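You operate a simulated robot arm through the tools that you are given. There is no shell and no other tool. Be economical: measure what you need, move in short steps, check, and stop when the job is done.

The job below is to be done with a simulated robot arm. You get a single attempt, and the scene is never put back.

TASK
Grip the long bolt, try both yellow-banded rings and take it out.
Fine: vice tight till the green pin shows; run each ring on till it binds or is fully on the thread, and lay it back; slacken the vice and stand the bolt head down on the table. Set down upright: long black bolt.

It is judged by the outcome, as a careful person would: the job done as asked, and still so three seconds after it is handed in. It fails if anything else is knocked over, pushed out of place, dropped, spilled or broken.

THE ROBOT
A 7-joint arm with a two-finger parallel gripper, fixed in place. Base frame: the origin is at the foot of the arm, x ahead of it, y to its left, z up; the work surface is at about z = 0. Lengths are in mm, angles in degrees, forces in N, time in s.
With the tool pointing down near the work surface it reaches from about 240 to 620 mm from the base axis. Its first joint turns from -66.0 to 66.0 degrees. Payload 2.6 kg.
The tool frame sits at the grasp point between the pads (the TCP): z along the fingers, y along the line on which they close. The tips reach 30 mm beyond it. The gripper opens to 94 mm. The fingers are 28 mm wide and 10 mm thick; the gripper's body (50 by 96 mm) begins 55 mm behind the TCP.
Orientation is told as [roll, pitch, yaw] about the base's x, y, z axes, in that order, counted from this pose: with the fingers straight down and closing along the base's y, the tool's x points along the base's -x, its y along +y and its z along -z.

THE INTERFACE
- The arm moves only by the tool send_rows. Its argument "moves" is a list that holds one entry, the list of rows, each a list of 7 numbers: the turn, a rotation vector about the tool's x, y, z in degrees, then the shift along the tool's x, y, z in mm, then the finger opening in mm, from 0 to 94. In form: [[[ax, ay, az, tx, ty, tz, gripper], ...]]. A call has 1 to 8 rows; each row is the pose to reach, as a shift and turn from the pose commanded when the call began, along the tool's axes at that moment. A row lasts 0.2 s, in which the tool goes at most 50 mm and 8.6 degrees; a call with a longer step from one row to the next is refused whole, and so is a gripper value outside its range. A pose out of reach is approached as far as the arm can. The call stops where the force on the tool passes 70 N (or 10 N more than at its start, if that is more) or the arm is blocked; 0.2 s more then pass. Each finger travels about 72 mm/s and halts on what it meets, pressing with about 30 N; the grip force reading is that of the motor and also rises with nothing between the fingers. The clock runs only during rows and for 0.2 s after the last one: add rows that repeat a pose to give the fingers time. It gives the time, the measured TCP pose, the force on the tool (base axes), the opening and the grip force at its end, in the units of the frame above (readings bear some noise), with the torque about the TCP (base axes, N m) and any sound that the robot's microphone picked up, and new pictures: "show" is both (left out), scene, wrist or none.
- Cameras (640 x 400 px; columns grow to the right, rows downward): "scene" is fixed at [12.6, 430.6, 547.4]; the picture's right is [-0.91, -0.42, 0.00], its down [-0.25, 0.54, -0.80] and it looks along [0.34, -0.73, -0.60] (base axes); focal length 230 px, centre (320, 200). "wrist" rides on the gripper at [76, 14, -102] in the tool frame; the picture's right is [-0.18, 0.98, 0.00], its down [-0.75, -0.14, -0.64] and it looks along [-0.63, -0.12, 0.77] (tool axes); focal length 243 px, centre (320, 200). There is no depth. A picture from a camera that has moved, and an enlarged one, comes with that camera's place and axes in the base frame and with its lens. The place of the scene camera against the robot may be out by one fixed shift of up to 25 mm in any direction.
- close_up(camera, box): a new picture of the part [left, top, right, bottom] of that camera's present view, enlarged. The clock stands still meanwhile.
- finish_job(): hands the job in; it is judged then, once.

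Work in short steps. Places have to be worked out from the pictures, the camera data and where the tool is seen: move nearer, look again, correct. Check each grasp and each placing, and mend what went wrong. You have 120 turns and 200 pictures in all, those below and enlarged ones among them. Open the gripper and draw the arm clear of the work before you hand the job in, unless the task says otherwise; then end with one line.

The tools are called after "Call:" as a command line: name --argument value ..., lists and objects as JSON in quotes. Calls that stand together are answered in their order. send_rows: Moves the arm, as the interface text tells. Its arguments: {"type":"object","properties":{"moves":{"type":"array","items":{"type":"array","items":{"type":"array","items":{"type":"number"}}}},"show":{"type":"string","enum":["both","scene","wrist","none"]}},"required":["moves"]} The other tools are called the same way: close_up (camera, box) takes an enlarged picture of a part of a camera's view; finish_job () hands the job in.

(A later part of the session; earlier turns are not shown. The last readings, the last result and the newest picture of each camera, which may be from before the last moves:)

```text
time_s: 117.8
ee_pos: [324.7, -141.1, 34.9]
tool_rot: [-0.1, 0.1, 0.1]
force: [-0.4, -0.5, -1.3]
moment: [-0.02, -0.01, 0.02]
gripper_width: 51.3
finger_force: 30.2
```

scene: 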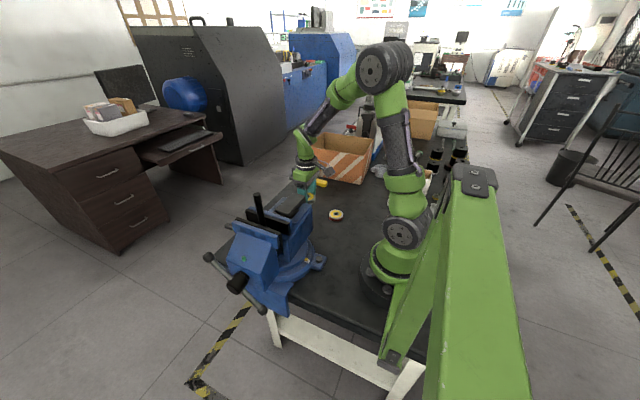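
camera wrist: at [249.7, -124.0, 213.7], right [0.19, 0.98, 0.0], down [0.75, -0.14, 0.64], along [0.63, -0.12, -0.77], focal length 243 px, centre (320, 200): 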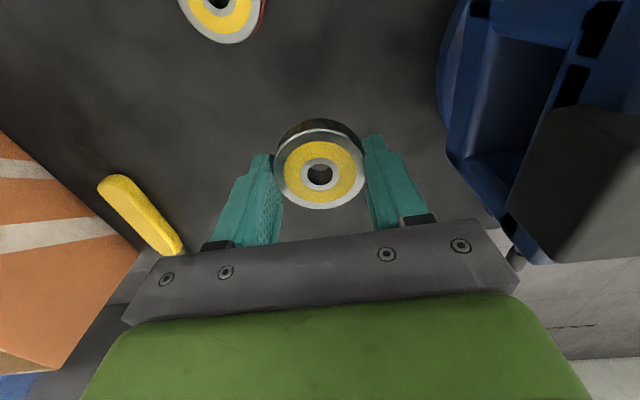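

No contact yet; lowering in 0.5–1 mm steps.

Call:
send_rows --moves '[[[0, 0, 0, 0, 0, 0.8, 20], [0, 0, 0, 0, 0, 1.5, 20], [0, 0, 0, 0, 0, 2.2, 20], [0, 0, 0, 0, 0, 2.2, 20]]]' --show "none"

```text
time_s: 118.8
ee_pos: [325.4, -140.8, 32.5]
tool_rot: [-0.1, 0.0, 0.0]
force: [-0.7, 0.2, -1.9]
moment: [0.02, 0.03, -0.02]
gripper_width: 51.6
finger_force: 30.0
```

Call:
send_rows --moves '[[[0, 0, 0, 0, 0, 0.5, 20], [0, 0, 0, 0, 0, 1.0, 20], [0, 0, 0, 0, 0, 1.0, 20]]]' --show "none"

```text
time_s: 119.6
ee_pos: [325.8, -139.3, 31.3]
tool_rot: [-0.1, 0.1, 0.1]
force: [0.3, -0.6, -0.6]
moment: [0.0, 0.01, -0.02]
gripper_width: 51.4
finger_force: 30.4
```

Nearly touching (weight reading vanishing). Opening slowly and raising.

Call:
send_rows --moves '[[[0, 0, 0, 0, 0, 0.4, 46], [0, 0, 0, 0, 0, 0.4, 56], [0, 0, 0, 0, 0, 0.4, 70], [0, 0, 0, 0, 0, 0.2, 84], [0, 0, 0, 0, 0, -20, 84], [0, 0, 0, 0, 0, -60, 84], [0, 0, 0, 0, 0, -100, 84]]]' --show "wrist"

```text
time_s: 121.2
ee_pos: [325.1, -140.4, 133.5]
tool_rot: [-0.2, 0.0, 0.0]
force: [-0.6, 1.0, 0.6]
moment: [0.0, -0.04, 0.0]
gripper_width: 84.3
finger_force: 0.1
camera wrist: at [250.6, -124.0, 234.8], right [0.18, 0.98, 0.0], down [0.75, -0.14, 0.64], along [0.63, -0.12, -0.77], focal length 243 px, centre (320, 200)
```

wrist: 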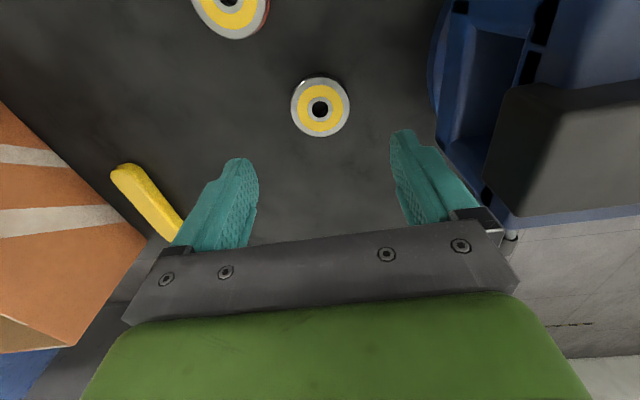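

Small ring laid back flat. Moving over the large ring and centring on it.

Call:
send_rows --moves '[[[0, 0, 0, 40, -22, 0, 94], [0, 0, 0, 87, -48.5, 0, 94], [0, 0, 0, 87, -48.5, 30, 94], [0, 0, 0, 87, -48.5, 30, 94]]]' --show "wrist"

```text
refused: row 2 steps farther than a row can; nothing moved
```

Call:
send_rows --moves '[[[0, 0, 0, 30, -16, 0, 94], [0, 0, 0, 60, -32, 0, 94], [0, 0, 0, 87, -48.5, 0, 94], [0, 0, 0, 87, -48.5, 30, 94], [0, 0, 0, 87, -48.5, 30, 94]]]' --show "wrist"

Call:
close_up --camera "wrist" --box '[240, 60, 400, 200]'

```text
time_s: 122.4
ee_pos: [240.5, -188.9, 100.9]
tool_rot: [-0.1, -0.1, 0.0]
force: [0.0, 0.0, -0.5]
moment: [-0.02, 0.0, 0.02]
gripper_width: 94.2
finger_force: 0.0
camera wrist: at [164.3, -173.1, 202.5], right [0.18, 0.98, 0.0], down [0.75, -0.14, 0.64], along [0.63, -0.12, -0.77], focal length 243 px, centre (320, 200)
```

wrist: 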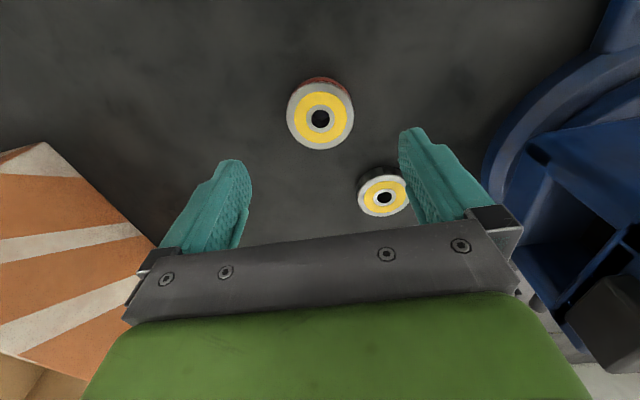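

```text
2.86 times, centred on (320, 130) of wrist
camera zoom: at [164.3, -173.1, 202.5], right [0.18, 0.98, 0.0], down [0.75, -0.14, 0.64], along [0.63, -0.12, -0.77], focal length 693 px, centre (320, 400)
```

zoom: 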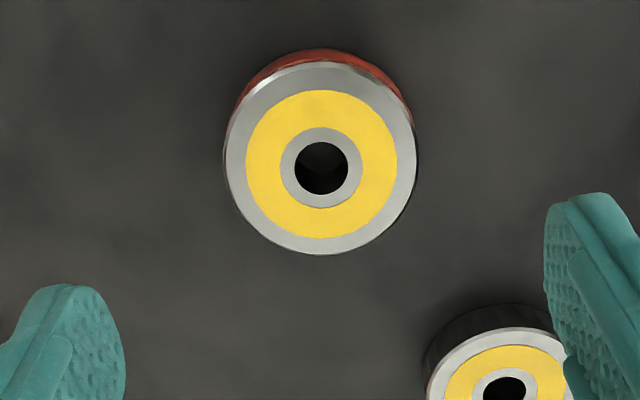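

Large ring (also ~51 mm OD) is about 5.8 mm in -x from the TCP. Descend partway, correct, and re-check.

Call:
send_rows --moves '[[[0, 0, 0, 5, 0.5, 20, 80], [0, 0, 0, 5, 0.5, 45, 74], [0, 0, 0, 5, 0.5, 60, 72], [0, 0, 0, 5, 0.5, 64, 72]]]' --show "wrist"

```text
time_s: 123.4
ee_pos: [233.1, -189.2, 36.9]
tool_rot: [-0.1, 0.0, 0.0]
force: [0.1, 0.0, -0.2]
moment: [-0.05, 0.02, -0.02]
gripper_width: 71.9
finger_force: 0.0
camera wrist: at [158.1, -172.0, 139.2], right [0.18, 0.98, 0.0], down [0.75, -0.14, 0.64], along [0.63, -0.12, -0.77], focal length 243 px, centre (320, 200)
```

wrist: 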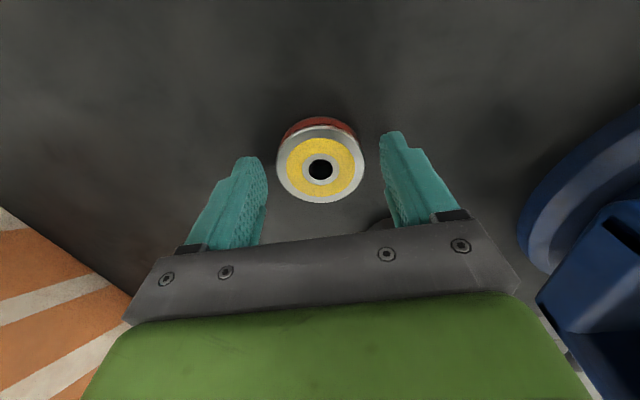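

Centred. Lower to z≈31.5, close, lift slowly.

Call:
send_rows --moves '[[[0, 0, 0, 0.3, 0, 3, 72], [0, 0, 0, 0.3, 0, 5, 60], [0, 0, 0, 0.3, 0, 5.3, 45], [0, 0, 0, 0.3, 0, 5.3, 20], [0, 0, 0, 0.3, 0, 5.3, 20], [0, 0, 0, 0.3, 0, 5.3, 20]]]' --show "none"

Call:
send_rows --moves '[[[0, 0, 0, 0, 0, -3, 20], [0, 0, 0, 0, 0, -6, 20], [0, 0, 0, 0, 0, -10, 20], [0, 0, 0, 0, 0, -16, 20], [0, 0, 0, 0, 0, -24, 20], [0, 0, 0, 0, 0, -34, 20]]]' --show "wrist"

```text
time_s: 124.8
ee_pos: [233.4, -187.5, 33.4]
tool_rot: [-0.1, 0.0, 0.0]
force: [-2.9, 3.0, 18.0]
moment: [0.1, 0.1, -0.03]
gripper_width: 51.6
finger_force: 30.0
```

```text
time_s: 126.2
ee_pos: [233.6, -187.9, 66.0]
tool_rot: [0.0, 0.0, 0.1]
force: [0.2, 0.7, -0.7]
moment: [0.0, 0.02, 0.01]
gripper_width: 51.8
finger_force: 29.9
camera wrist: at [158.0, -172.6, 168.4], right [0.18, 0.98, 0.0], down [0.75, -0.14, 0.64], along [0.63, -0.12, -0.77], focal length 243 px, centre (320, 200)
```

wrist: 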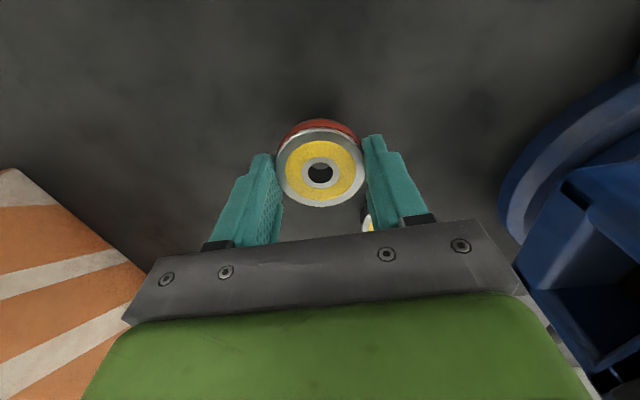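

Ring held and centred; home TCP (233.4,-187.7). Lift, carry to the bolt axis (310.7,112.6), turning to yaw 148.

Call:
send_rows --moves '[[[0, 0, 0, 0, 0, -10, 20], [0, 0, 0, 0, 0, -35, 20], [0, 0, 0, 0, 0, -75, 20], [0, 0, 0, 0, 0, -120, 20], [0, 0, 0, 0, 0, -165, 20], [0, 0, 0, 0, 0, -210, 20], [0, 0, 0, 0, 0, -255, 20], [0, 0, 0, 0, 0, -290, 20]]]' --show "none"

Call:
send_rows --moves '[[[0, 0, -8.5, -4, 15, 0, 20], [0, 0, -17, -15, 60, 0, 20], [0, 0, -25.5, -27, 107, 0, 20], [0, 0, -34, -39, 154, 0, 20], [0, 0, -42.5, -51, 201, 0, 20], [0, 0, -51, -63, 248, 0, 20], [0, 0, -59.5, -73, 285, 0, 20], [0, 0, -68, -77.2, 300.4, 0, 20]]]' --show "none"

Call:
send_rows --moves '[[[0, 0, -8.5, 0, 0, 0, 20], [0, 0, -17, 0, 0, 0, 20], [0, 0, -25.5, 0, 0, 0, 20], [0, 0, -34, 0, 0, 0, 20], [0, 0, -42.5, 0, 0, 0, 20], [0, 0, -51, 0, 0, 0, 20], [0, 0, -59.5, 0, 0, 0, 20], [0, 0, -68, 0, 0, 0, 20]]]' --show "none"

Call:
send_rows --moves '[[[0, 0, -6, 0, 0, 10, 20], [0, 0, -11, 0, 0, 30, 20], [0, 0, -11, 0, 0, 42, 20], [0, 0, -11, 0, 0, 42, 20]]]' --show "none"

Call:
close_up --camera "wrist" --box '[260, 60, 380, 220]'

Call:
close_up --camera "scene" --box '[230, 160, 290, 220]'

```text
time_s: 128.0
ee_pos: [233.0, -187.3, 357.3]
tool_rot: [0.0, 0.2, 0.0]
force: [0.9, 0.4, -1.8]
moment: [0.01, 0.03, 0.01]
gripper_width: 51.7
finger_force: 30.2
```

```text
time_s: 129.8
ee_pos: [311.4, 113.9, 354.2]
tool_rot: [0.1, 0.0, 68.1]
force: [0.5, -0.4, -2.3]
moment: [0.04, -0.01, 0.0]
gripper_width: 51.7
finger_force: 29.8
```

```text
time_s: 131.6
ee_pos: [310.9, 111.8, 355.7]
tool_rot: [0.2, 0.0, 136.1]
force: [0.6, -0.4, -1.8]
moment: [0.01, 0.02, 0.04]
gripper_width: 51.7
finger_force: 29.7
```

```text
time_s: 132.6
ee_pos: [309.4, 111.7, 314.0]
tool_rot: [0.2, -0.1, 147.0]
force: [-0.6, 0.3, -1.5]
moment: [-0.02, -0.02, 0.01]
gripper_width: 51.6
finger_force: 29.6
```

```text
2.50 times, centred on (320, 140) of wrist
camera zoom: at [368.1, 60.3, 416.7], right [-0.69, -0.72, 0.0], down [-0.55, 0.53, 0.64], along [-0.47, 0.44, -0.77], focal length 606 px, centre (320, 350)
```

zoom: 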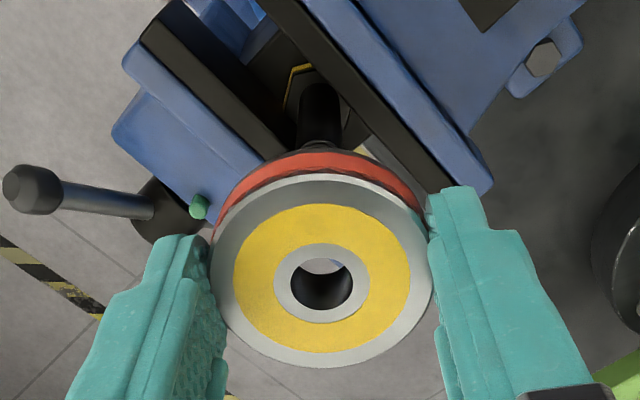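

```text
6.67 times, centred on (260, 190) of scene
camera zoom: at [12.6, 430.6, 547.4], right [-0.91, -0.42, 0.0], down [-0.25, 0.54, -0.8], along [0.34, -0.73, -0.6], focal length 1534 px, centre (720, 267)
```

zoom: 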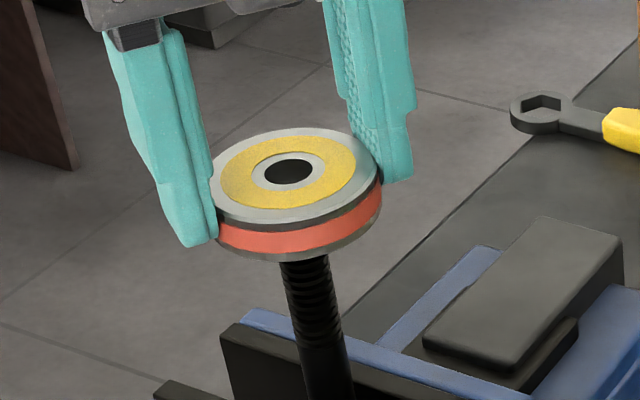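

Scene view shows the ring about 1–2 mm too far in -x. Shift (+1.2,+0.2) and lower to contact.

Call:
send_rows --moves '[[[0, 0, 0, 0.9, -0.8, 3, 20], [0, 0, 0, 0.9, -0.8, 6, 20], [0, 0, 0, 0.9, -0.8, 8, 20], [0, 0, 0, 0.9, -0.8, 9, 20], [0, 0, 0, 0.9, -0.8, 9.5, 20]]]' --show "none"

```text
time_s: 133.8
ee_pos: [311.3, 112.5, 305.8]
tool_rot: [-0.1, 0.2, 147.0]
force: [-1.3, -7.1, 23.6]
moment: [-0.32, 0.04, -0.05]
gripper_width: 51.8
finger_force: 30.1
```

Contact with slight offset toward -y. Ease pressure, nudge -0.5 in y, and start turning clockwise.

Call:
send_rows --moves '[[[0, 0, 0, 0.3, 0.4, -0.5, 20], [0, 0, 8, 0.3, 0.4, -0.5, 20], [0, 0, 16, 0.3, 0.4, -0.3, 20], [0, 0, 24, 0.3, 0.4, 0, 20], [0, 0, 32, 0.3, 0.4, 0.3, 20], [0, 0, 40, 0.3, 0.4, 0.6, 20], [0, 0, 48, 0.3, 0.4, 0.9, 20]]]' --show "none"

```text
time_s: 135.4
ee_pos: [311.7, 111.4, 303.2]
tool_rot: [0.3, 0.1, 98.8]
force: [-3.5, -10.6, 2.0]
moment: [-1.02, 0.28, -0.01]
gripper_width: 51.7
finger_force: 30.1
```

Force dropped – threading begins. Relieve -y and continue.

Call:
send_rows --moves '[[[0, 0, 8, 0.6, 0.3, 0.3, 20], [0, 0, 16, 0.6, 0.3, 0.6, 20], [0, 0, 24, 0.6, 0.3, 1.0, 20], [0, 0, 32, 0.6, 0.3, 1.3, 20], [0, 0, 40, 0.6, 0.3, 1.6, 20], [0, 0, 48, 0.6, 0.3, 2.0, 20]]]' --show "none"

```text
time_s: 136.8
ee_pos: [311.0, 113.2, 301.9]
tool_rot: [-0.1, -0.1, 51.0]
force: [-1.6, 1.8, -1.8]
moment: [0.35, 0.22, 0.64]
gripper_width: 53.4
finger_force: 30.0
```

Torque about z jumped to 0.64 N·m – it's binding. Checking the pictures.

Call:
close_up --camera "scene" --box '[230, 160, 290, 220]'

Call:
close_up --camera "wrist" --box '[260, 80, 380, 220]'

```text
6.67 times, centred on (260, 190) of scene
camera zoom: at [12.6, 430.6, 547.4], right [-0.91, -0.42, 0.0], down [-0.25, 0.54, -0.8], along [0.34, -0.73, -0.6], focal length 1534 px, centre (720, 267)
```

zoom: 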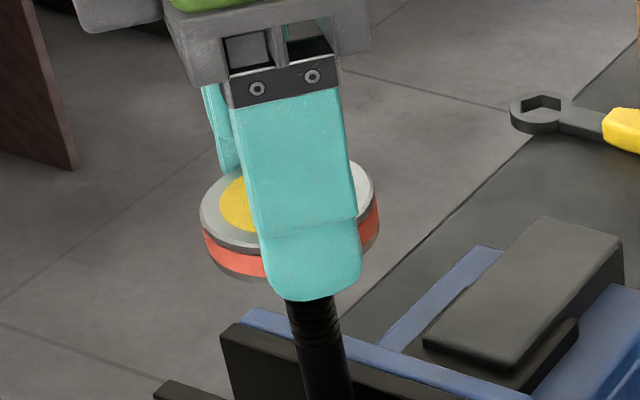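

```text
2.86 times, centred on (320, 150) of wrist
camera zoom: at [253.4, 64.7, 404.6], right [-0.65, 0.76, 0.0], down [0.58, 0.5, 0.64], along [0.49, 0.42, -0.77], focal length 693 px, centre (320, 343)
```

zoom: 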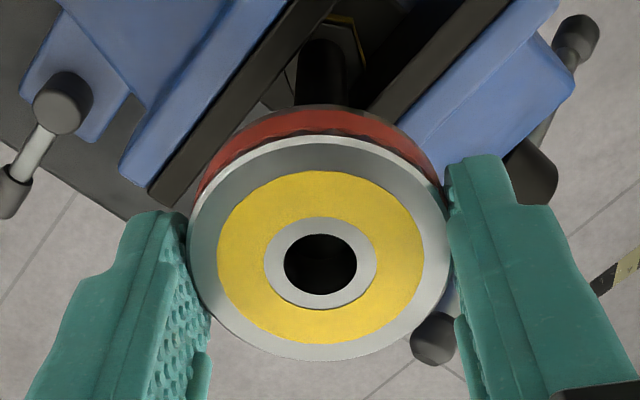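

One small further turn to confirm it's a true bind.

Call:
send_rows --moves '[[[0, 0, 4, 0, 0, 0.1, 20], [0, 0, 8, 0, 0, 0.2, 20], [0, 0, 8, 0, 0, 0.2, 20]]]' --show "none"

```text
time_s: 137.6
ee_pos: [312.6, 112.1, 302.0]
tool_rot: [0.0, -0.1, 42.9]
force: [-3.8, 2.5, 11.1]
moment: [0.4, 0.29, 0.4]
gripper_width: 53.0
finger_force: 29.9
```

Bound – the ring slips in the grip rather than advancing. Now unscrew counter-clockwise.

Call:
send_rows --moves '[[[0, 0, -8.5, 0, 0, -0.5, 20], [0, 0, -17, 0, 0, -0.8, 20], [0, 0, -25.5, 0, 0, -1.1, 20], [0, 0, -34, 0, 0, -1.5, 20], [0, 0, -42.5, 0, 0, -1.8, 20], [0, 0, -51, 0, 0, -2.2, 20], [0, 0, -59.5, 0, 0, -2.5, 20], [0, 0, -68, 0, 0, -2.9, 20]]]' --show "none"

```text
time_s: 139.4
ee_pos: [311.4, 111.8, 302.8]
tool_rot: [0.0, 0.1, 111.2]
force: [3.0, 6.4, 2.9]
moment: [0.68, -0.3, -0.06]
gripper_width: 52.9
finger_force: 29.9
```

Call:
send_rows --moves '[[[0, 0, -8.5, 0, 0, -0.4, 20], [0, 0, -17, 0, 0, -0.8, 20], [0, 0, -25.5, 0, 0, -1.2, 20], [0, 0, -34, 0, 0, -1.6, 20], [0, 0, -38, 0, 0, -2, 20], [0, 0, -38, 0, 0, -2.5, 20]]]' --show "none"

```text
time_s: 140.8
ee_pos: [310.9, 110.9, 305.4]
tool_rot: [0.2, 0.0, 149.0]
force: [1.0, 0.4, -1.9]
moment: [0.01, 0.02, -0.03]
gripper_width: 52.8
finger_force: 30.1
```

Force is just the ring's weight – it's off. Gentle lift and look.

Call:
send_rows --moves '[[[0, 0, 0, 0, 0, -1.5, 20], [0, 0, 0, 0, 0, -3, 20], [0, 0, 0, 0, 0, -6, 20], [0, 0, 0, 0, 0, -12, 20], [0, 0, 0, 0, 0, -25, 20], [0, 0, 0, 0, 0, -42, 20], [0, 0, 0, 0, 0, -50, 20]]]' --show "both"

Call:
close_up --camera "scene" --box '[210, 130, 310, 230]'

```text
time_s: 142.4
ee_pos: [312.1, 111.8, 356.6]
tool_rot: [0.0, 0.1, 149.0]
force: [0.1, -1.0, -2.0]
moment: [-0.01, -0.01, 0.0]
gripper_width: 53.1
finger_force: 30.8
camera wrist: at [370.7, 62.2, 458.8], right [-0.66, -0.75, 0.0], down [-0.57, 0.51, 0.64], along [-0.48, 0.43, -0.77], focal length 243 px, centre (320, 200)
```

scene: 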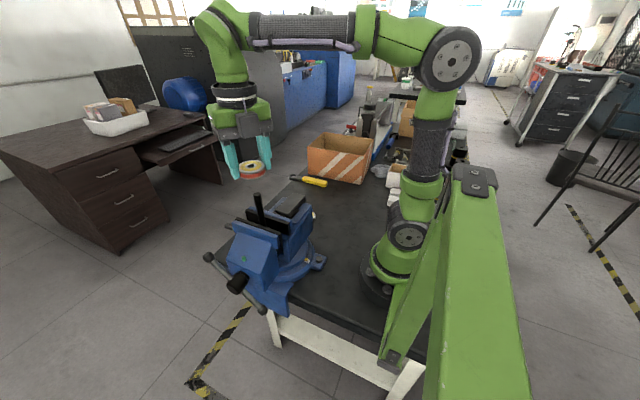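
wrist: 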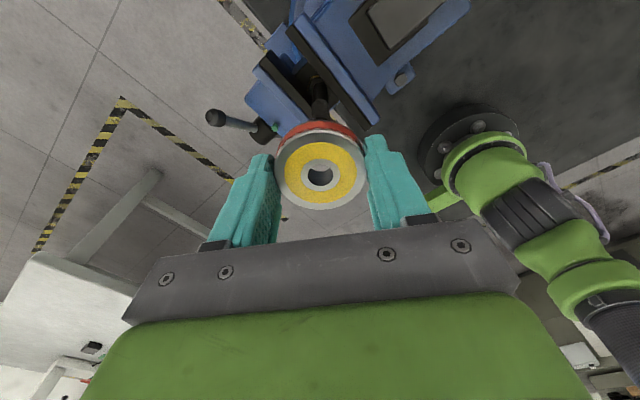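

```text
4.00 times, centred on (260, 180) of scene
camera zoom: at [12.6, 430.6, 547.4], right [-0.91, -0.42, 0.0], down [-0.25, 0.54, -0.8], along [0.34, -0.73, -0.6], focal length 921 px, centre (560, 280)
```

zoom: 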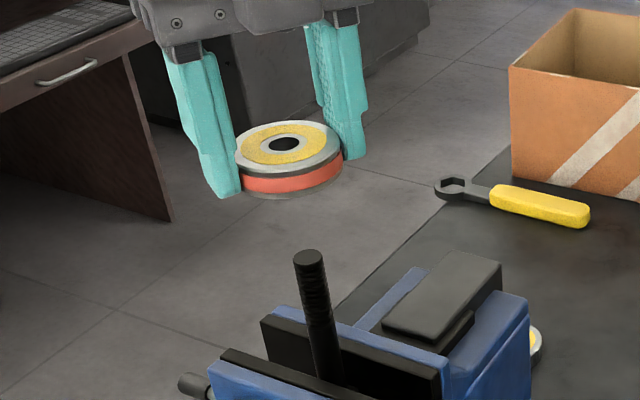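

Ring held. Carry it back to its home (233.4,-187.7) turning to yaw 0.

Call:
send_rows --moves '[[[0, 0, 8.5, 4, 15, 0, 20], [0, 0, 17, 17.5, 59, 0, 20], [0, 0, 25.5, 31.5, 106, 0, 20], [0, 0, 34, 45, 152, 0, 20], [0, 0, 42.5, 58.5, 198, 0, 20], [0, 0, 51, 72, 244, 0, 20], [0, 0, 59.5, 83, 282, 0, 20], [0, 0, 68, 87.5, 297, 0, 20]]]' --show "none"

Call:
send_rows --moves '[[[0, 0, 8.5, 0, 0, 0, 20], [0, 0, 17, 0, 0, 0, 20], [0, 0, 25.5, 0, 0, 0, 20], [0, 0, 34, 0, 0, 0, 20], [0, 0, 42.5, 0, 0, 0, 20], [0, 0, 51, 0, 0, 0, 20], [0, 0, 59.5, 0, 0, 0, 20], [0, 0, 68, 0, 0, 0, 20]]]' --show "none"

Call:
send_rows --moves '[[[0, 0, 6.5, 0, 0, 10, 20], [0, 0, 13, 0, 0, 40, 20], [0, 0, 13, 0, 0, 85, 20], [0, 0, 13, 0, 0, 130, 20], [0, 0, 13, 0, 0, 175, 20], [0, 0, 13, 0, 0, 220, 20], [0, 0, 13, 0, 0, 255, 20], [0, 0, 13, 0, 0, 270, 20]]]' --show "wrist"

```text
time_s: 144.2
ee_pos: [234.2, -187.4, 356.1]
tool_rot: [0.0, 0.2, 80.8]
force: [-0.1, 0.0, -1.7]
moment: [0.0, -0.02, 0.01]
gripper_width: 52.8
finger_force: 29.6
```

```text
time_s: 146.0
ee_pos: [234.1, -188.9, 358.3]
tool_rot: [0.0, 0.0, 12.8]
force: [-0.5, -0.2, -2.5]
moment: [0.0, 0.04, 0.0]
gripper_width: 53.2
finger_force: 30.0
```

```text
time_s: 147.8
ee_pos: [234.2, -188.5, 86.3]
tool_rot: [-0.2, 0.0, -0.1]
force: [-0.1, -0.5, -2.5]
moment: [0.03, 0.02, -0.03]
gripper_width: 52.9
finger_force: 29.9
camera wrist: at [159.1, -171.4, 188.5], right [0.19, 0.98, 0.0], down [0.75, -0.14, 0.64], along [0.63, -0.12, -0.77], focal length 243 px, centre (320, 200)
```

wrist: 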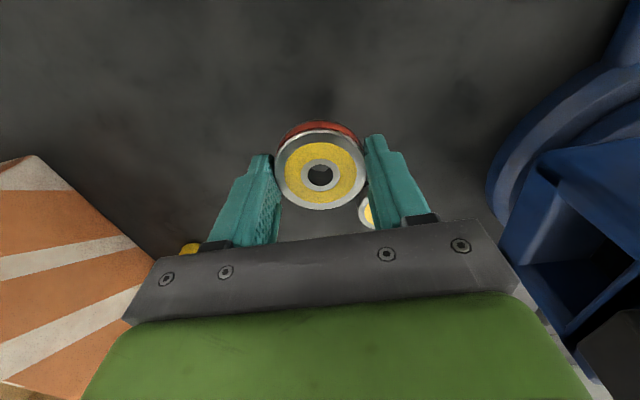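

Over its home. Lower to z≈36, then finer.

Call:
send_rows --moves '[[[0, 0, 0, 0, 0, 25, 20], [0, 0, 0, 0, 0, 43, 20], [0, 0, 0, 0, 0, 49, 20], [0, 0, 0, 0, 0, 51, 20], [0, 0, 0, 0, 0, 52, 20], [0, 0, 0, 0, 0, 52, 20]]]' --show "none"

Call:
send_rows --moves '[[[0, 0, 0, 0, 0, 0.5, 20], [0, 0, 0, 0, 0, 1, 20], [0, 0, 0, 0, 0, 1.5, 20], [0, 0, 0, 0, 0, 1.5, 20]]]' --show "none"

```text
time_s: 149.2
ee_pos: [234.3, -188.3, 34.4]
tool_rot: [-0.1, 0.1, 0.0]
force: [0.3, 0.0, -0.5]
moment: [0.02, -0.01, 0.02]
gripper_width: 53.2
finger_force: 29.8
```

```text
time_s: 150.2
ee_pos: [233.3, -187.7, 33.0]
tool_rot: [-0.1, 0.0, 0.1]
force: [0.4, 0.6, -2.4]
moment: [-0.02, 0.0, 0.01]
gripper_width: 53.1
finger_force: 30.4
```

Call:
send_rows --moves '[[[0, 0, 0, 0, 0, 0.5, 20], [0, 0, 0, 0, 0, 1.0, 20], [0, 0, 0, 0, 0, 1.3, 20], [0, 0, 0, 0, 0, 1.3, 20]]]' --show "none"

```text
time_s: 151.2
ee_pos: [232.2, -189.5, 33.2]
tool_rot: [-0.1, 0.0, 0.0]
force: [0.4, -0.1, -1.9]
moment: [0.0, -0.01, 0.01]
gripper_width: 53.1
finger_force: 29.6
```

Call:
send_rows --moves '[[[0, 0, 0, 0, 0, 0.5, 20], [0, 0, 0, 0, 0, 0.9, 20], [0, 0, 0, 0, 0, 0.9, 20]]]' --show "none"

```text
time_s: 152.0
ee_pos: [233.3, -188.0, 31.7]
tool_rot: [-0.1, 0.0, 0.1]
force: [1.1, -0.5, -1.8]
moment: [0.03, -0.01, 0.0]
gripper_width: 53.0
finger_force: 30.1
```

Call:
send_rows --moves '[[[0, 0, 0, 0, 0, 0.4, 20], [0, 0, 0, 0, 0, 0.7, 20], [0, 0, 0, 0, 0, 0.7, 20]]]' --show "none"

```text
time_s: 152.8
ee_pos: [233.6, -188.5, 31.1]
tool_rot: [-0.2, 0.1, 0.0]
force: [0.1, -0.5, -1.7]
moment: [0.06, -0.03, 0.01]
gripper_width: 53.1
finger_force: 30.4
```

Call:
send_rows --moves '[[[0, 0, 0, 0, 0, 0.4, 20], [0, 0, 0, 0, 0, 0.8, 20], [0, 0, 0, 0, 0, 0.8, 20]]]' --show "wrist"

```text
time_s: 153.6
ee_pos: [233.5, -188.2, 29.4]
tool_rot: [0.0, 0.0, -0.1]
force: [-6.6, 3.4, 15.9]
moment: [0.61, 0.11, 0.31]
gripper_width: 53.0
finger_force: 29.5
camera wrist: at [158.1, -172.1, 132.5], right [0.18, 0.98, 0.0], down [0.75, -0.14, 0.64], along [0.63, -0.12, -0.77], focal length 243 px, centre (320, 200)
```

wrist: 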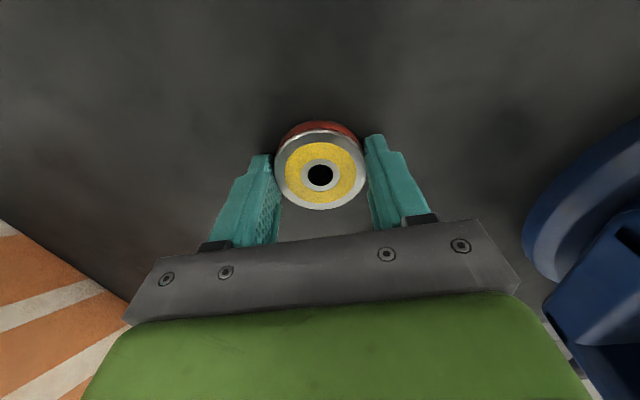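

Contact made (16 N). Open and raise.

Call:
send_rows --moves '[[[0, 0, 0, 0, 0, -0.3, 50], [0, 0, 0, 0, 0, -0.3, 62], [0, 0, 0, 0, 0, -0.3, 76], [0, 0, 0, 0, 0, -1, 84], [0, 0, 0, 0, 0, -25, 84], [0, 0, 0, 0, 0, -65, 84], [0, 0, 0, 0, 0, -105, 84]]]' --show "wrist"

```text
time_s: 155.2
ee_pos: [232.5, -187.1, 135.7]
tool_rot: [-0.1, 0.0, 0.0]
force: [0.0, -0.5, 0.0]
moment: [-0.02, -0.04, 0.0]
gripper_width: 84.1
finger_force: 0.0
camera wrist: at [158.3, -170.4, 238.6], right [0.18, 0.98, 0.0], down [0.75, -0.14, 0.64], along [0.63, -0.12, -0.77], focal length 243 px, centre (320, 200)
```

wrist: 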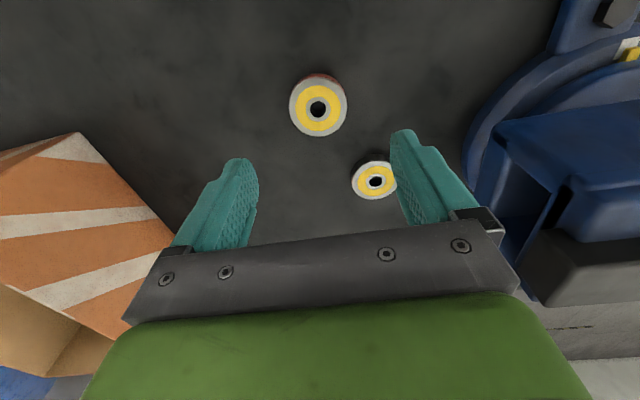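

Both rings are back in place. Now slackening: the far end of the bar (367,173) must be pushed down from above. Travel high over to the outboard side with yaw -90.

Call:
send_rows --moves '[[[0, 0, 8.5, 0, 0, -45, 60], [0, 0, 17, 0, 0, -90, 40], [0, 0, 25.5, 0, 0, -135, 20], [0, 0, 34, 0, 0, -180, 0], [0, 0, 42.5, 0, 0, -225, 0], [0, 0, 51, -12, 46, -225, 0], [0, 0, 59.5, -24, 92, -225, 0], [0, 0, 68, -36, 138, -225, 0]]]' --show "none"

Call:
send_rows --moves '[[[0, 0, 8.5, 35, 26, 0, 0], [0, 0, 17, 70, 52, 0, 0], [0, 0, 22, 106, 79, 0, 0], [0, 0, 22, 142, 105, 0, 0], [0, 0, 22, 178, 132, 0, 0], [0, 0, 22, 214, 159, 0, 0], [0, 0, 22, 250, 185, 0, 0], [0, 0, 22, 283.7, 210.8, 0, 0]]]' --show "none"

Call:
send_rows --moves '[[[0, 0, 0, 0, 0, 40, 0], [0, 0, 0, 0, 0, 80, 0], [0, 0, 0, 0, 0, 110, 0]]]' --show "both"

```text
time_s: 157.0
ee_pos: [272.3, -49.0, 360.3]
tool_rot: [0.0, -0.2, -68.0]
force: [0.1, -0.3, -0.6]
moment: [-0.02, 0.02, 0.03]
gripper_width: 0.0
finger_force: 30.3
```

```text
time_s: 158.8
ee_pos: [358.0, 293.8, 358.6]
tool_rot: [0.0, -0.1, -90.1]
force: [0.9, 0.6, -0.9]
moment: [-0.02, -0.01, -0.03]
gripper_width: 0.0
finger_force: 30.2
```

```text
time_s: 159.6
ee_pos: [357.3, 291.4, 249.7]
tool_rot: [0.1, 0.1, -90.0]
force: [-0.1, -0.8, 0.6]
moment: [-0.01, 0.02, 0.04]
gripper_width: 0.1
finger_force: 29.7
camera wrist: at [373.1, 369.5, 352.2], right [0.98, -0.18, 0.0], down [-0.14, -0.75, 0.64], along [-0.12, -0.63, -0.77], focal length 243 px, centre (320, 200)
```

scene: 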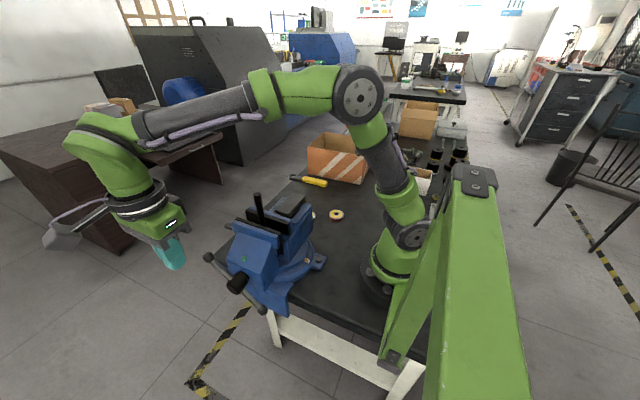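
wrist: 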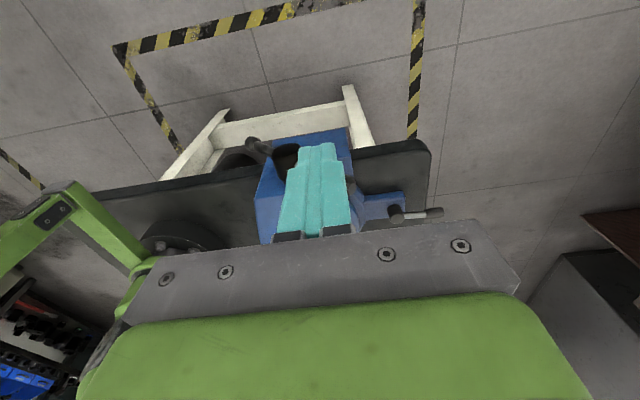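

Position above the far arm of the bar (x≈345, y≈243) and press down progressively.

Call:
send_rows --moves '[[[0, 0, 0, -24, -12, 0, 0], [0, 0, 0, -48, -12, 0, 0], [0, 0, 0, -48, -12, 35, 0], [0, 0, 0, -48, -12, 50, 0], [0, 0, 0, -48, -11, 58, 0], [0, 0, 0, -48, -10, 66, 0], [0, 0, 0, -48, -8, 74, 0], [0, 0, 0, -48, -6, 82, 0]]]' --show "both"

```text
time_s: 161.4
ee_pos: [352.5, 244.4, 167.2]
tool_rot: [0.0, 0.0, -89.9]
force: [5.8, 3.4, 13.4]
moment: [-0.04, -0.28, 0.12]
gripper_width: 0.0
finger_force: 30.4
camera wrist: at [368.2, 321.9, 269.8], right [0.98, -0.18, 0.0], down [-0.14, -0.75, 0.64], along [-0.12, -0.63, -0.77], focal length 243 px, centre (320, 200)
```

scene: 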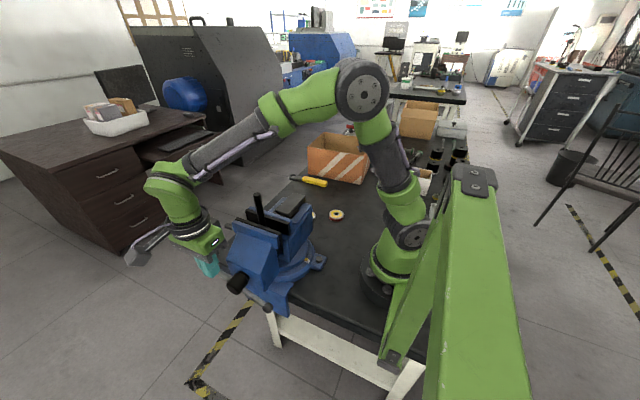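
wrist: 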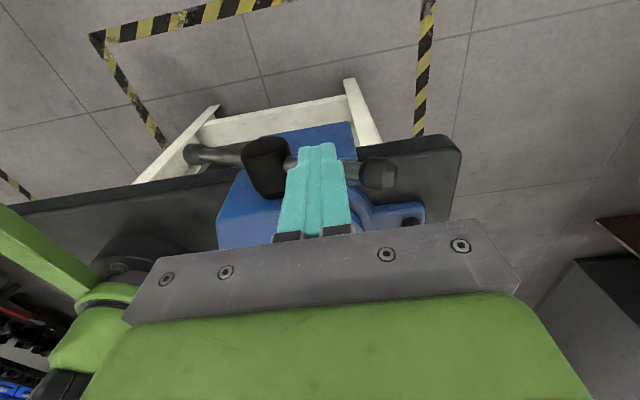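

The bar is turning and the green pin has gone in. Keep pressing past the original position to slacken properly.

Call:
send_rows --moves '[[[0, 0, 0, 0, 2, 8, 0], [0, 0, 0, 0, 4, 16, 0], [0, 0, 0, 0, 4, 24, 0], [0, 0, 0, 0, 3, 32, 0], [0, 0, 0, 0, 1, 40, 0], [0, 0, 0, 0, 0, 48, 0]]]' --show "both"

Call:
close_up --camera "scene" --box '[200, 185, 330, 305]'

```text
time_s: 162.8
ee_pos: [353.0, 244.0, 118.9]
tool_rot: [-0.2, -0.3, -90.1]
force: [1.4, 2.6, 4.0]
moment: [0.08, 0.03, -0.02]
gripper_width: 0.0
finger_force: 29.9
camera wrist: at [368.5, 321.1, 220.3], right [0.98, -0.19, 0.0], down [-0.14, -0.75, 0.65], along [-0.12, -0.63, -0.76], focal length 243 px, centre (320, 200)
```

scene: 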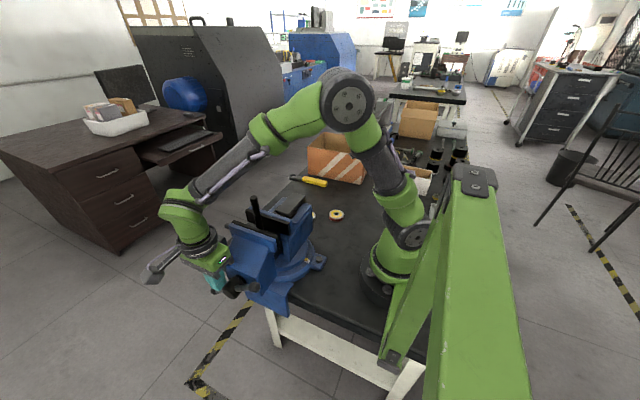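
wrist: 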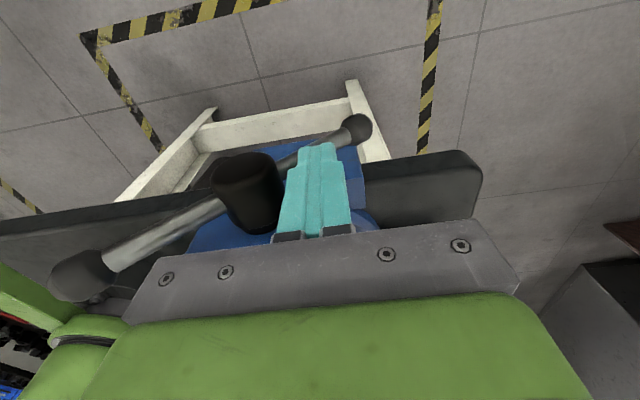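

```text
3.33 times, centred on (265, 245) of scene
camera zoom: at [12.6, 430.5, 547.4], right [-0.91, -0.42, 0.0], down [-0.25, 0.54, -0.8], along [0.34, -0.73, -0.6], focal length 767 px, centre (503, 50)
```

zoom: 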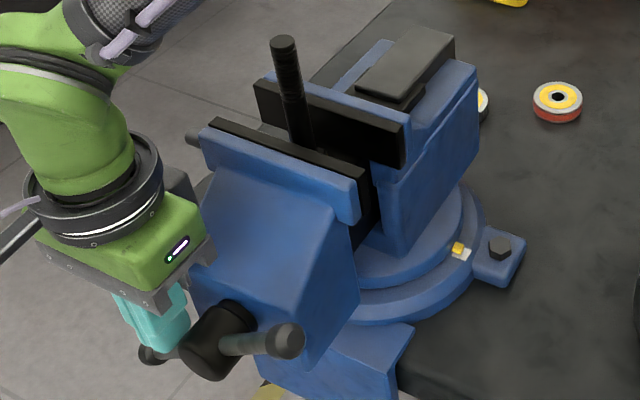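

The vice is slack and the jaw has opened; the bolt may lean slightly. Retreat up and out, then look at the bolt.

Call:
send_rows --moves '[[[0, 0, 0, 0, 0, -30, 0], [0, 0, 0, 4, 0, -75, 0], [0, 0, 0, 44, 0, -100, 0], [0, 0, 0, 50, 0, -148, 0], [0, 0, 0, 50, 0, -196, 20], [0, 0, 0, 50, 0, -242, 40]]]' --show "both"

Call:
close_up --camera "scene" --box '[200, 185, 330, 305]'

Call:
close_up --camera "wrist" --box '[200, 100, 400, 240]'

```text
time_s: 164.2
ee_pos: [354.4, 292.5, 360.6]
tool_rot: [0.1, -0.1, -90.0]
force: [-0.5, 0.0, -0.2]
moment: [0.0, -0.03, -0.03]
gripper_width: 40.1
finger_force: 0.1
camera wrist: at [369.7, 371.9, 463.8], right [0.98, -0.18, 0.0], down [-0.14, -0.75, 0.64], along [-0.12, -0.63, -0.77], focal length 243 px, centre (320, 200)
```

scene: 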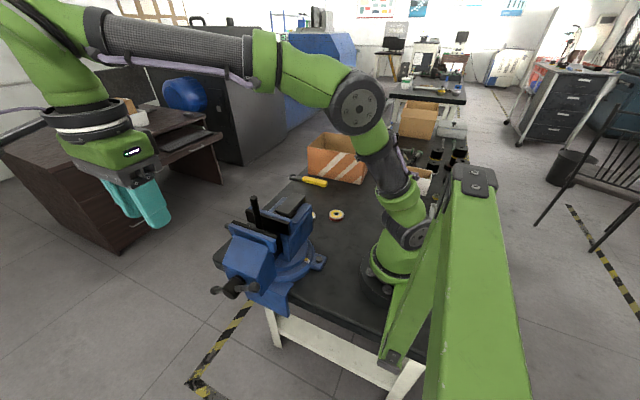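
wrist: 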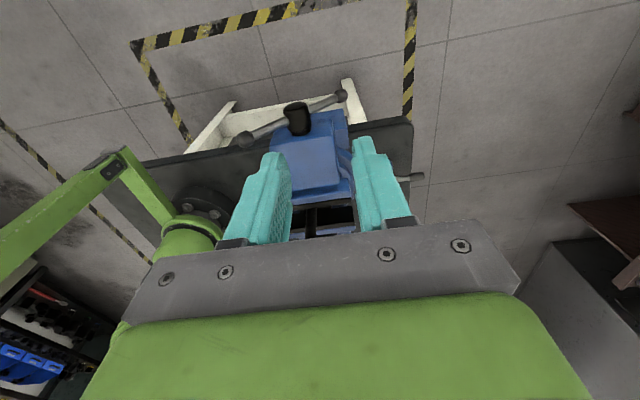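

```text
3.33 times, centred on (265, 245) of scene
camera zoom: at [12.6, 430.6, 547.4], right [-0.91, -0.42, 0.0], down [-0.25, 0.54, -0.8], along [0.34, -0.73, -0.6], focal length 767 px, centre (503, 50)
```

zoom: 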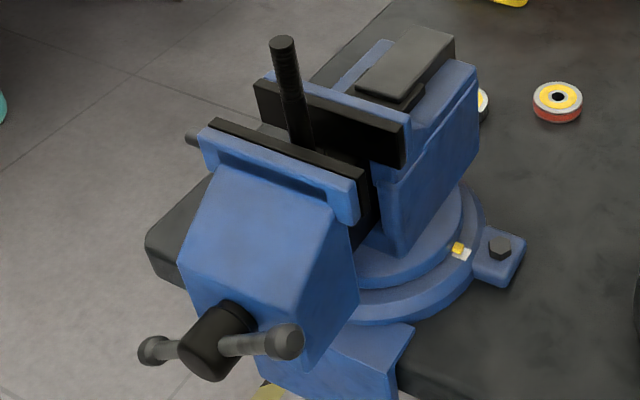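

```text
2.86 times, centred on (300, 170) of wrist
camera zoom: at [369.7, 371.9, 463.8], right [0.98, -0.18, 0.0], down [-0.14, -0.75, 0.64], along [-0.12, -0.63, -0.77], focal length 693 px, centre (377, 286)
```

zoom: 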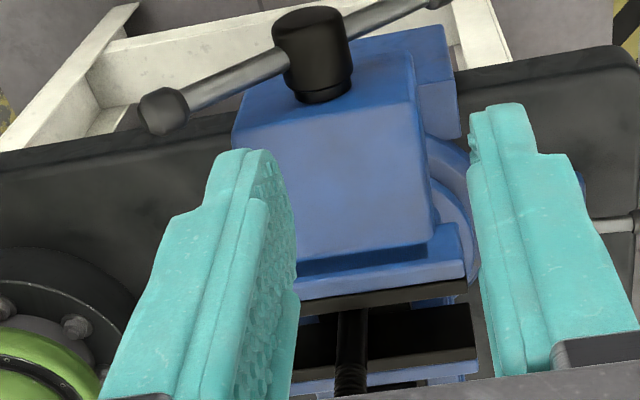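

The bolt still stands. Move behind it at yaw 0 to measure its position and lean.

Call:
send_rows --moves '[[[0, 0, -8.5, -30, -16, 0, 50], [0, 0, -17, -60, -32, 0, 60], [0, 0, -25.5, -90, -48, 0, 60], [0, 0, -34, -120, -64, 0, 60], [0, 0, -42.5, -150, -80, 0, 60], [0, 0, -51, -178, -94, 0, 60], [0, 0, -59.5, -178, -94, 0, 60], [0, 0, -68, -178, -94, 0, 60]]]' --show "none"

Call:
send_rows --moves '[[[0, 0, -8.5, 0, 0, 0, 60], [0, 0, -17, 0, 0, 0, 60], [0, 0, -22, 0, 0, 0, 60], [0, 0, -22, 0, 0, 0, 60]]]' --show "none"

Call:
close_up --camera "wrist" --box '[240, 60, 400, 200]'

```text
time_s: 166.0
ee_pos: [258.8, 114.6, 361.6]
tool_rot: [-0.2, 0.0, -21.9]
force: [0.2, 0.1, 0.4]
moment: [-0.01, -0.02, 0.03]
gripper_width: 59.9
finger_force: 0.1
```

```text
time_s: 167.0
ee_pos: [259.7, 116.0, 362.6]
tool_rot: [0.0, -0.1, 0.1]
force: [-0.4, 0.4, 0.1]
moment: [0.0, 0.0, 0.01]
gripper_width: 60.1
finger_force: 0.0
```

```text
2.86 times, centred on (320, 130) of wrist
camera zoom: at [183.9, 131.6, 463.8], right [0.18, 0.98, 0.0], down [0.75, -0.14, 0.64], along [0.63, -0.12, -0.77], focal length 693 px, centre (320, 400)
```

zoom: 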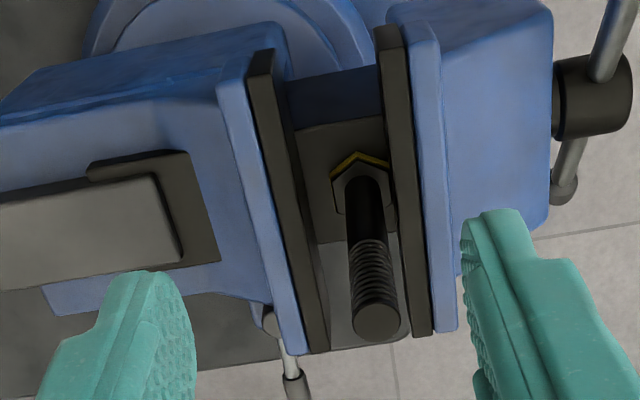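

Bolt is upright at about (312,125), against the moving jaw. Move above it with the fingers open and check before descending.

Call:
send_rows --moves '[[[0, 0, 0, -26, 5, 0, 60], [0, 0, 0, -52, 9.5, 0, 60], [0, 0, 0, -52, 9.5, 30, 60], [0, 0, 0, -52, 9.5, 54, 60], [0, 0, 0, -52, 9.5, 54, 60]]]' --show "none"

Call:
close_up --camera "wrist" --box '[220, 60, 420, 240]'

```text
time_s: 168.2
ee_pos: [310.6, 124.0, 307.5]
tool_rot: [-0.1, 0.0, 0.0]
force: [-0.8, 0.8, 0.1]
moment: [-0.01, -0.02, 0.0]
gripper_width: 59.7
finger_force: 0.1
```

```text
2.22 times, centred on (320, 150) of wrist
camera zoom: at [235.4, 140.5, 410.4], right [0.18, 0.98, 0.0], down [0.75, -0.14, 0.64], along [0.63, -0.12, -0.77], focal length 539 px, centre (320, 311)
```

zoom: 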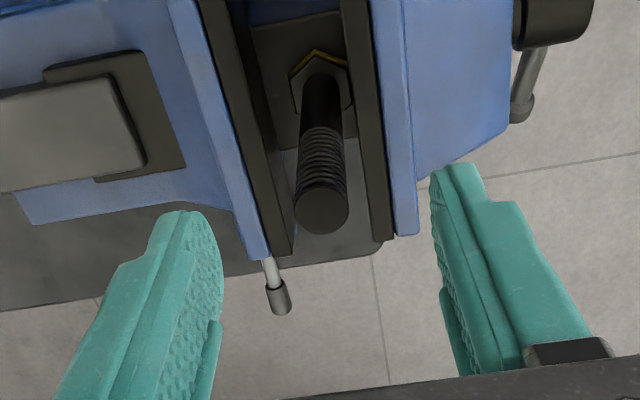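

Well centred. Descend to TCP z≈238 and close on the shank.

Call:
send_rows --moves '[[[0, 0, 0, 0.5, 0, 30, 60], [0, 0, 0, 0.5, 0, 55, 50], [0, 0, 0, 0.5, 0, 70, 40], [0, 0, 0, 0.5, 0, 70, 28], [0, 0, 0, 0.5, 0, 70, 14], [0, 0, 0, 0.5, 0, 70, 0], [0, 0, 0, 0.5, 0, 70, 0]]]' --show "wrist"

```text
time_s: 169.8
ee_pos: [308.7, 124.1, 238.2]
tool_rot: [-0.1, 0.1, -0.1]
force: [-0.6, -2.9, -1.1]
moment: [-0.25, -0.03, 0.01]
gripper_width: 15.0
finger_force: 30.0
camera wrist: at [233.8, 141.6, 340.6], right [0.18, 0.98, 0.0], down [0.75, -0.14, 0.64], along [0.63, -0.12, -0.77], focal length 243 px, centre (320, 200)
```

wrist: 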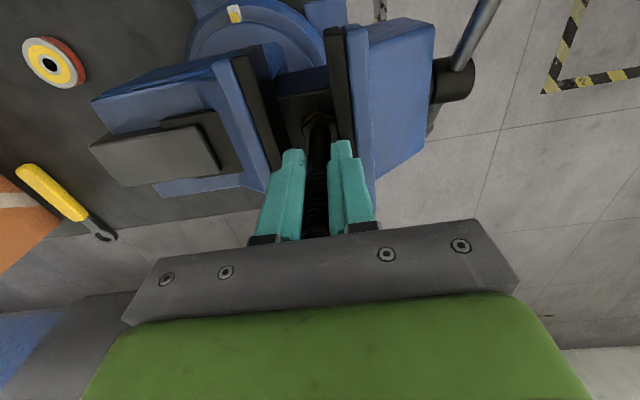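

Gripped (15 mm). Move slightly away from the moving jaw and lift straight up.

Call:
send_rows --moves '[[[0, 0, 0, 0, -1, -1, 0], [0, 0, 0, 0, -2, -4, 0], [0, 0, 0, 0, -2, -10, 0], [0, 0, 0, 0, -2, -20, 0], [0, 0, 0, 0, -2, -35, 0], [0, 0, 0, 0, -2, -50, 0]]]' --show "scene"

```text
time_s: 171.2
ee_pos: [310.4, 123.4, 288.0]
tool_rot: [-0.2, 0.1, 0.0]
force: [-0.2, 0.1, -2.7]
moment: [0.02, -0.01, 0.0]
gripper_width: 15.5
finger_force: 30.1
```

scene: 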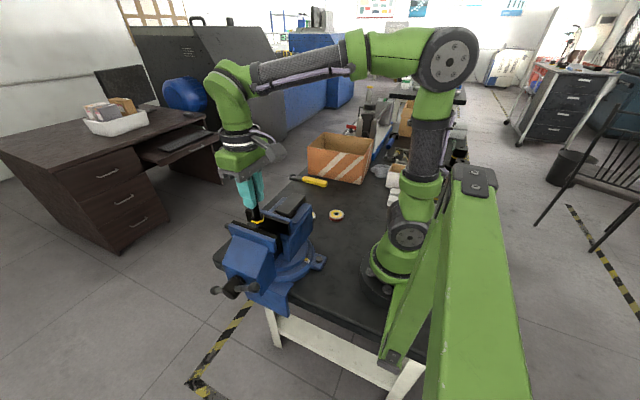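

Bolt is held and rising. Lift clear to z≈395 and check its hang length.

Call:
send_rows --moves '[[[0, 0, 0, 0, 0, -15, 0], [0, 0, 0, 0, 0, -40, 0], [0, 0, 0, 0, 0, -70, 0], [0, 0, 0, 0, 0, -95, 0], [0, 0, 0, 0, 0, -108, 0]]]' --show "none"

Call:
close_up --camera "scene" --box '[200, 110, 320, 230]'

Call:
close_up --camera "wrist" --box '[220, 40, 420, 240]'

```text
time_s: 172.4
ee_pos: [310.1, 123.0, 396.9]
tool_rot: [-0.1, 0.0, 0.0]
force: [-0.2, 0.5, -1.4]
moment: [-0.02, 0.03, 0.02]
gripper_width: 15.4
finger_force: 29.8
```

```text
3.33 times, centred on (260, 170) of scene
camera zoom: at [12.6, 430.6, 547.4], right [-0.91, -0.42, 0.0], down [-0.25, 0.54, -0.8], along [0.34, -0.73, -0.6], focal length 767 px, centre (520, 300)
```

zoom: 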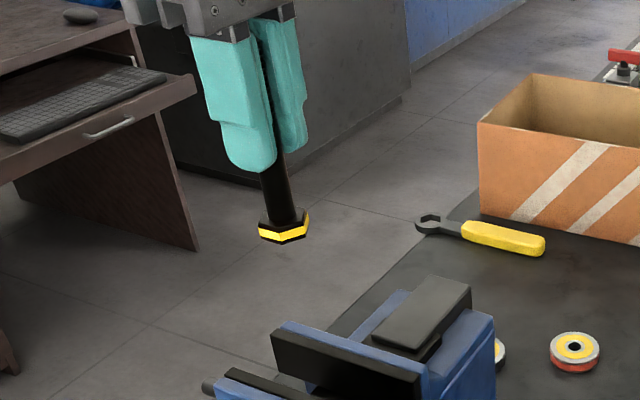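

```text
2.00 times, centred on (320, 140) of wrist
camera zoom: at [235.1, 139.2, 498.8], right [0.18, 0.98, 0.0], down [0.75, -0.14, 0.64], along [0.63, -0.12, -0.77], focal length 485 px, centre (320, 320)
```

zoom: 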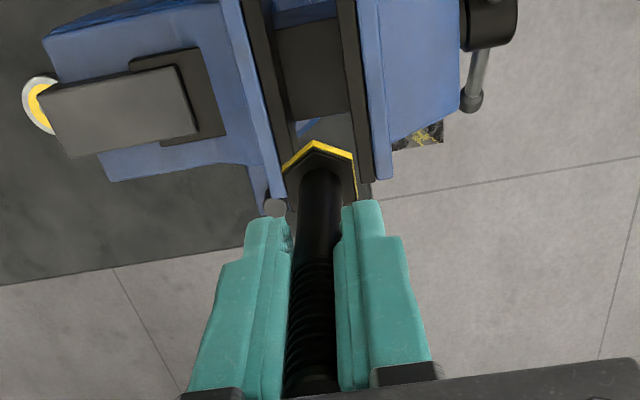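

Bolt hangs ~79 mm below the TCP. Carry it to a free table spot near (255,-105) and look there.

Call:
send_rows --moves '[[[0, 0, 0, 3, -12, 0, 0], [0, 0, 0, 11, -46, 0, 0], [0, 0, 0, 21, -88, 0, 0], [0, 0, 0, 31, -130, 0, 0], [0, 0, 0, 41, -172, 0, 0], [0, 0, 0, 50, -208, 0, 0], [0, 0, 0, 55, -228, 0, 0]]]' --show "both"

```text
time_s: 174.0
ee_pos: [253.2, -106.6, 394.7]
tool_rot: [-0.2, 0.0, 0.0]
force: [0.2, -0.3, -1.3]
moment: [-0.01, 0.01, 0.03]
gripper_width: 15.6
finger_force: 29.9
camera wrist: at [178.5, -90.2, 496.5], right [0.18, 0.98, 0.0], down [0.75, -0.14, 0.64], along [0.63, -0.12, -0.77], focal length 243 px, centre (320, 200)
```

scene: 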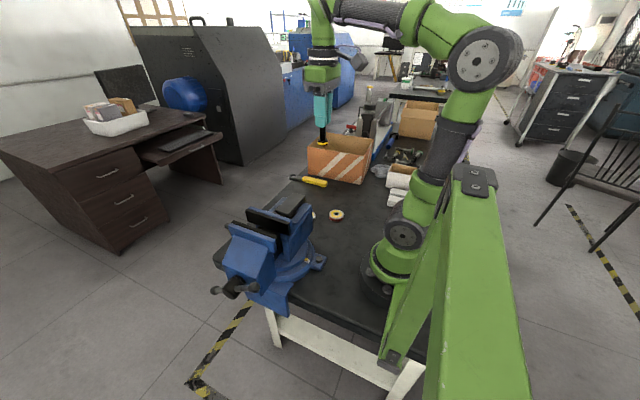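
wrist: 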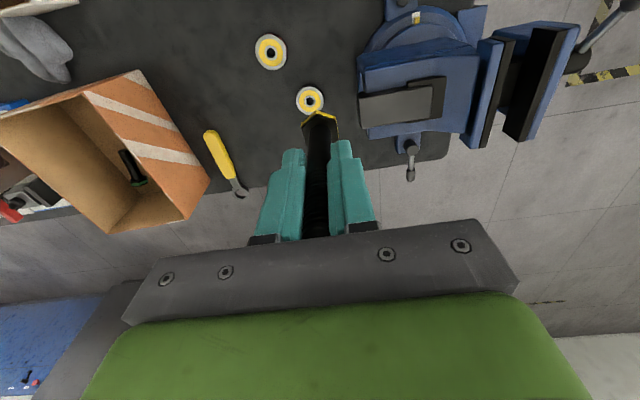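

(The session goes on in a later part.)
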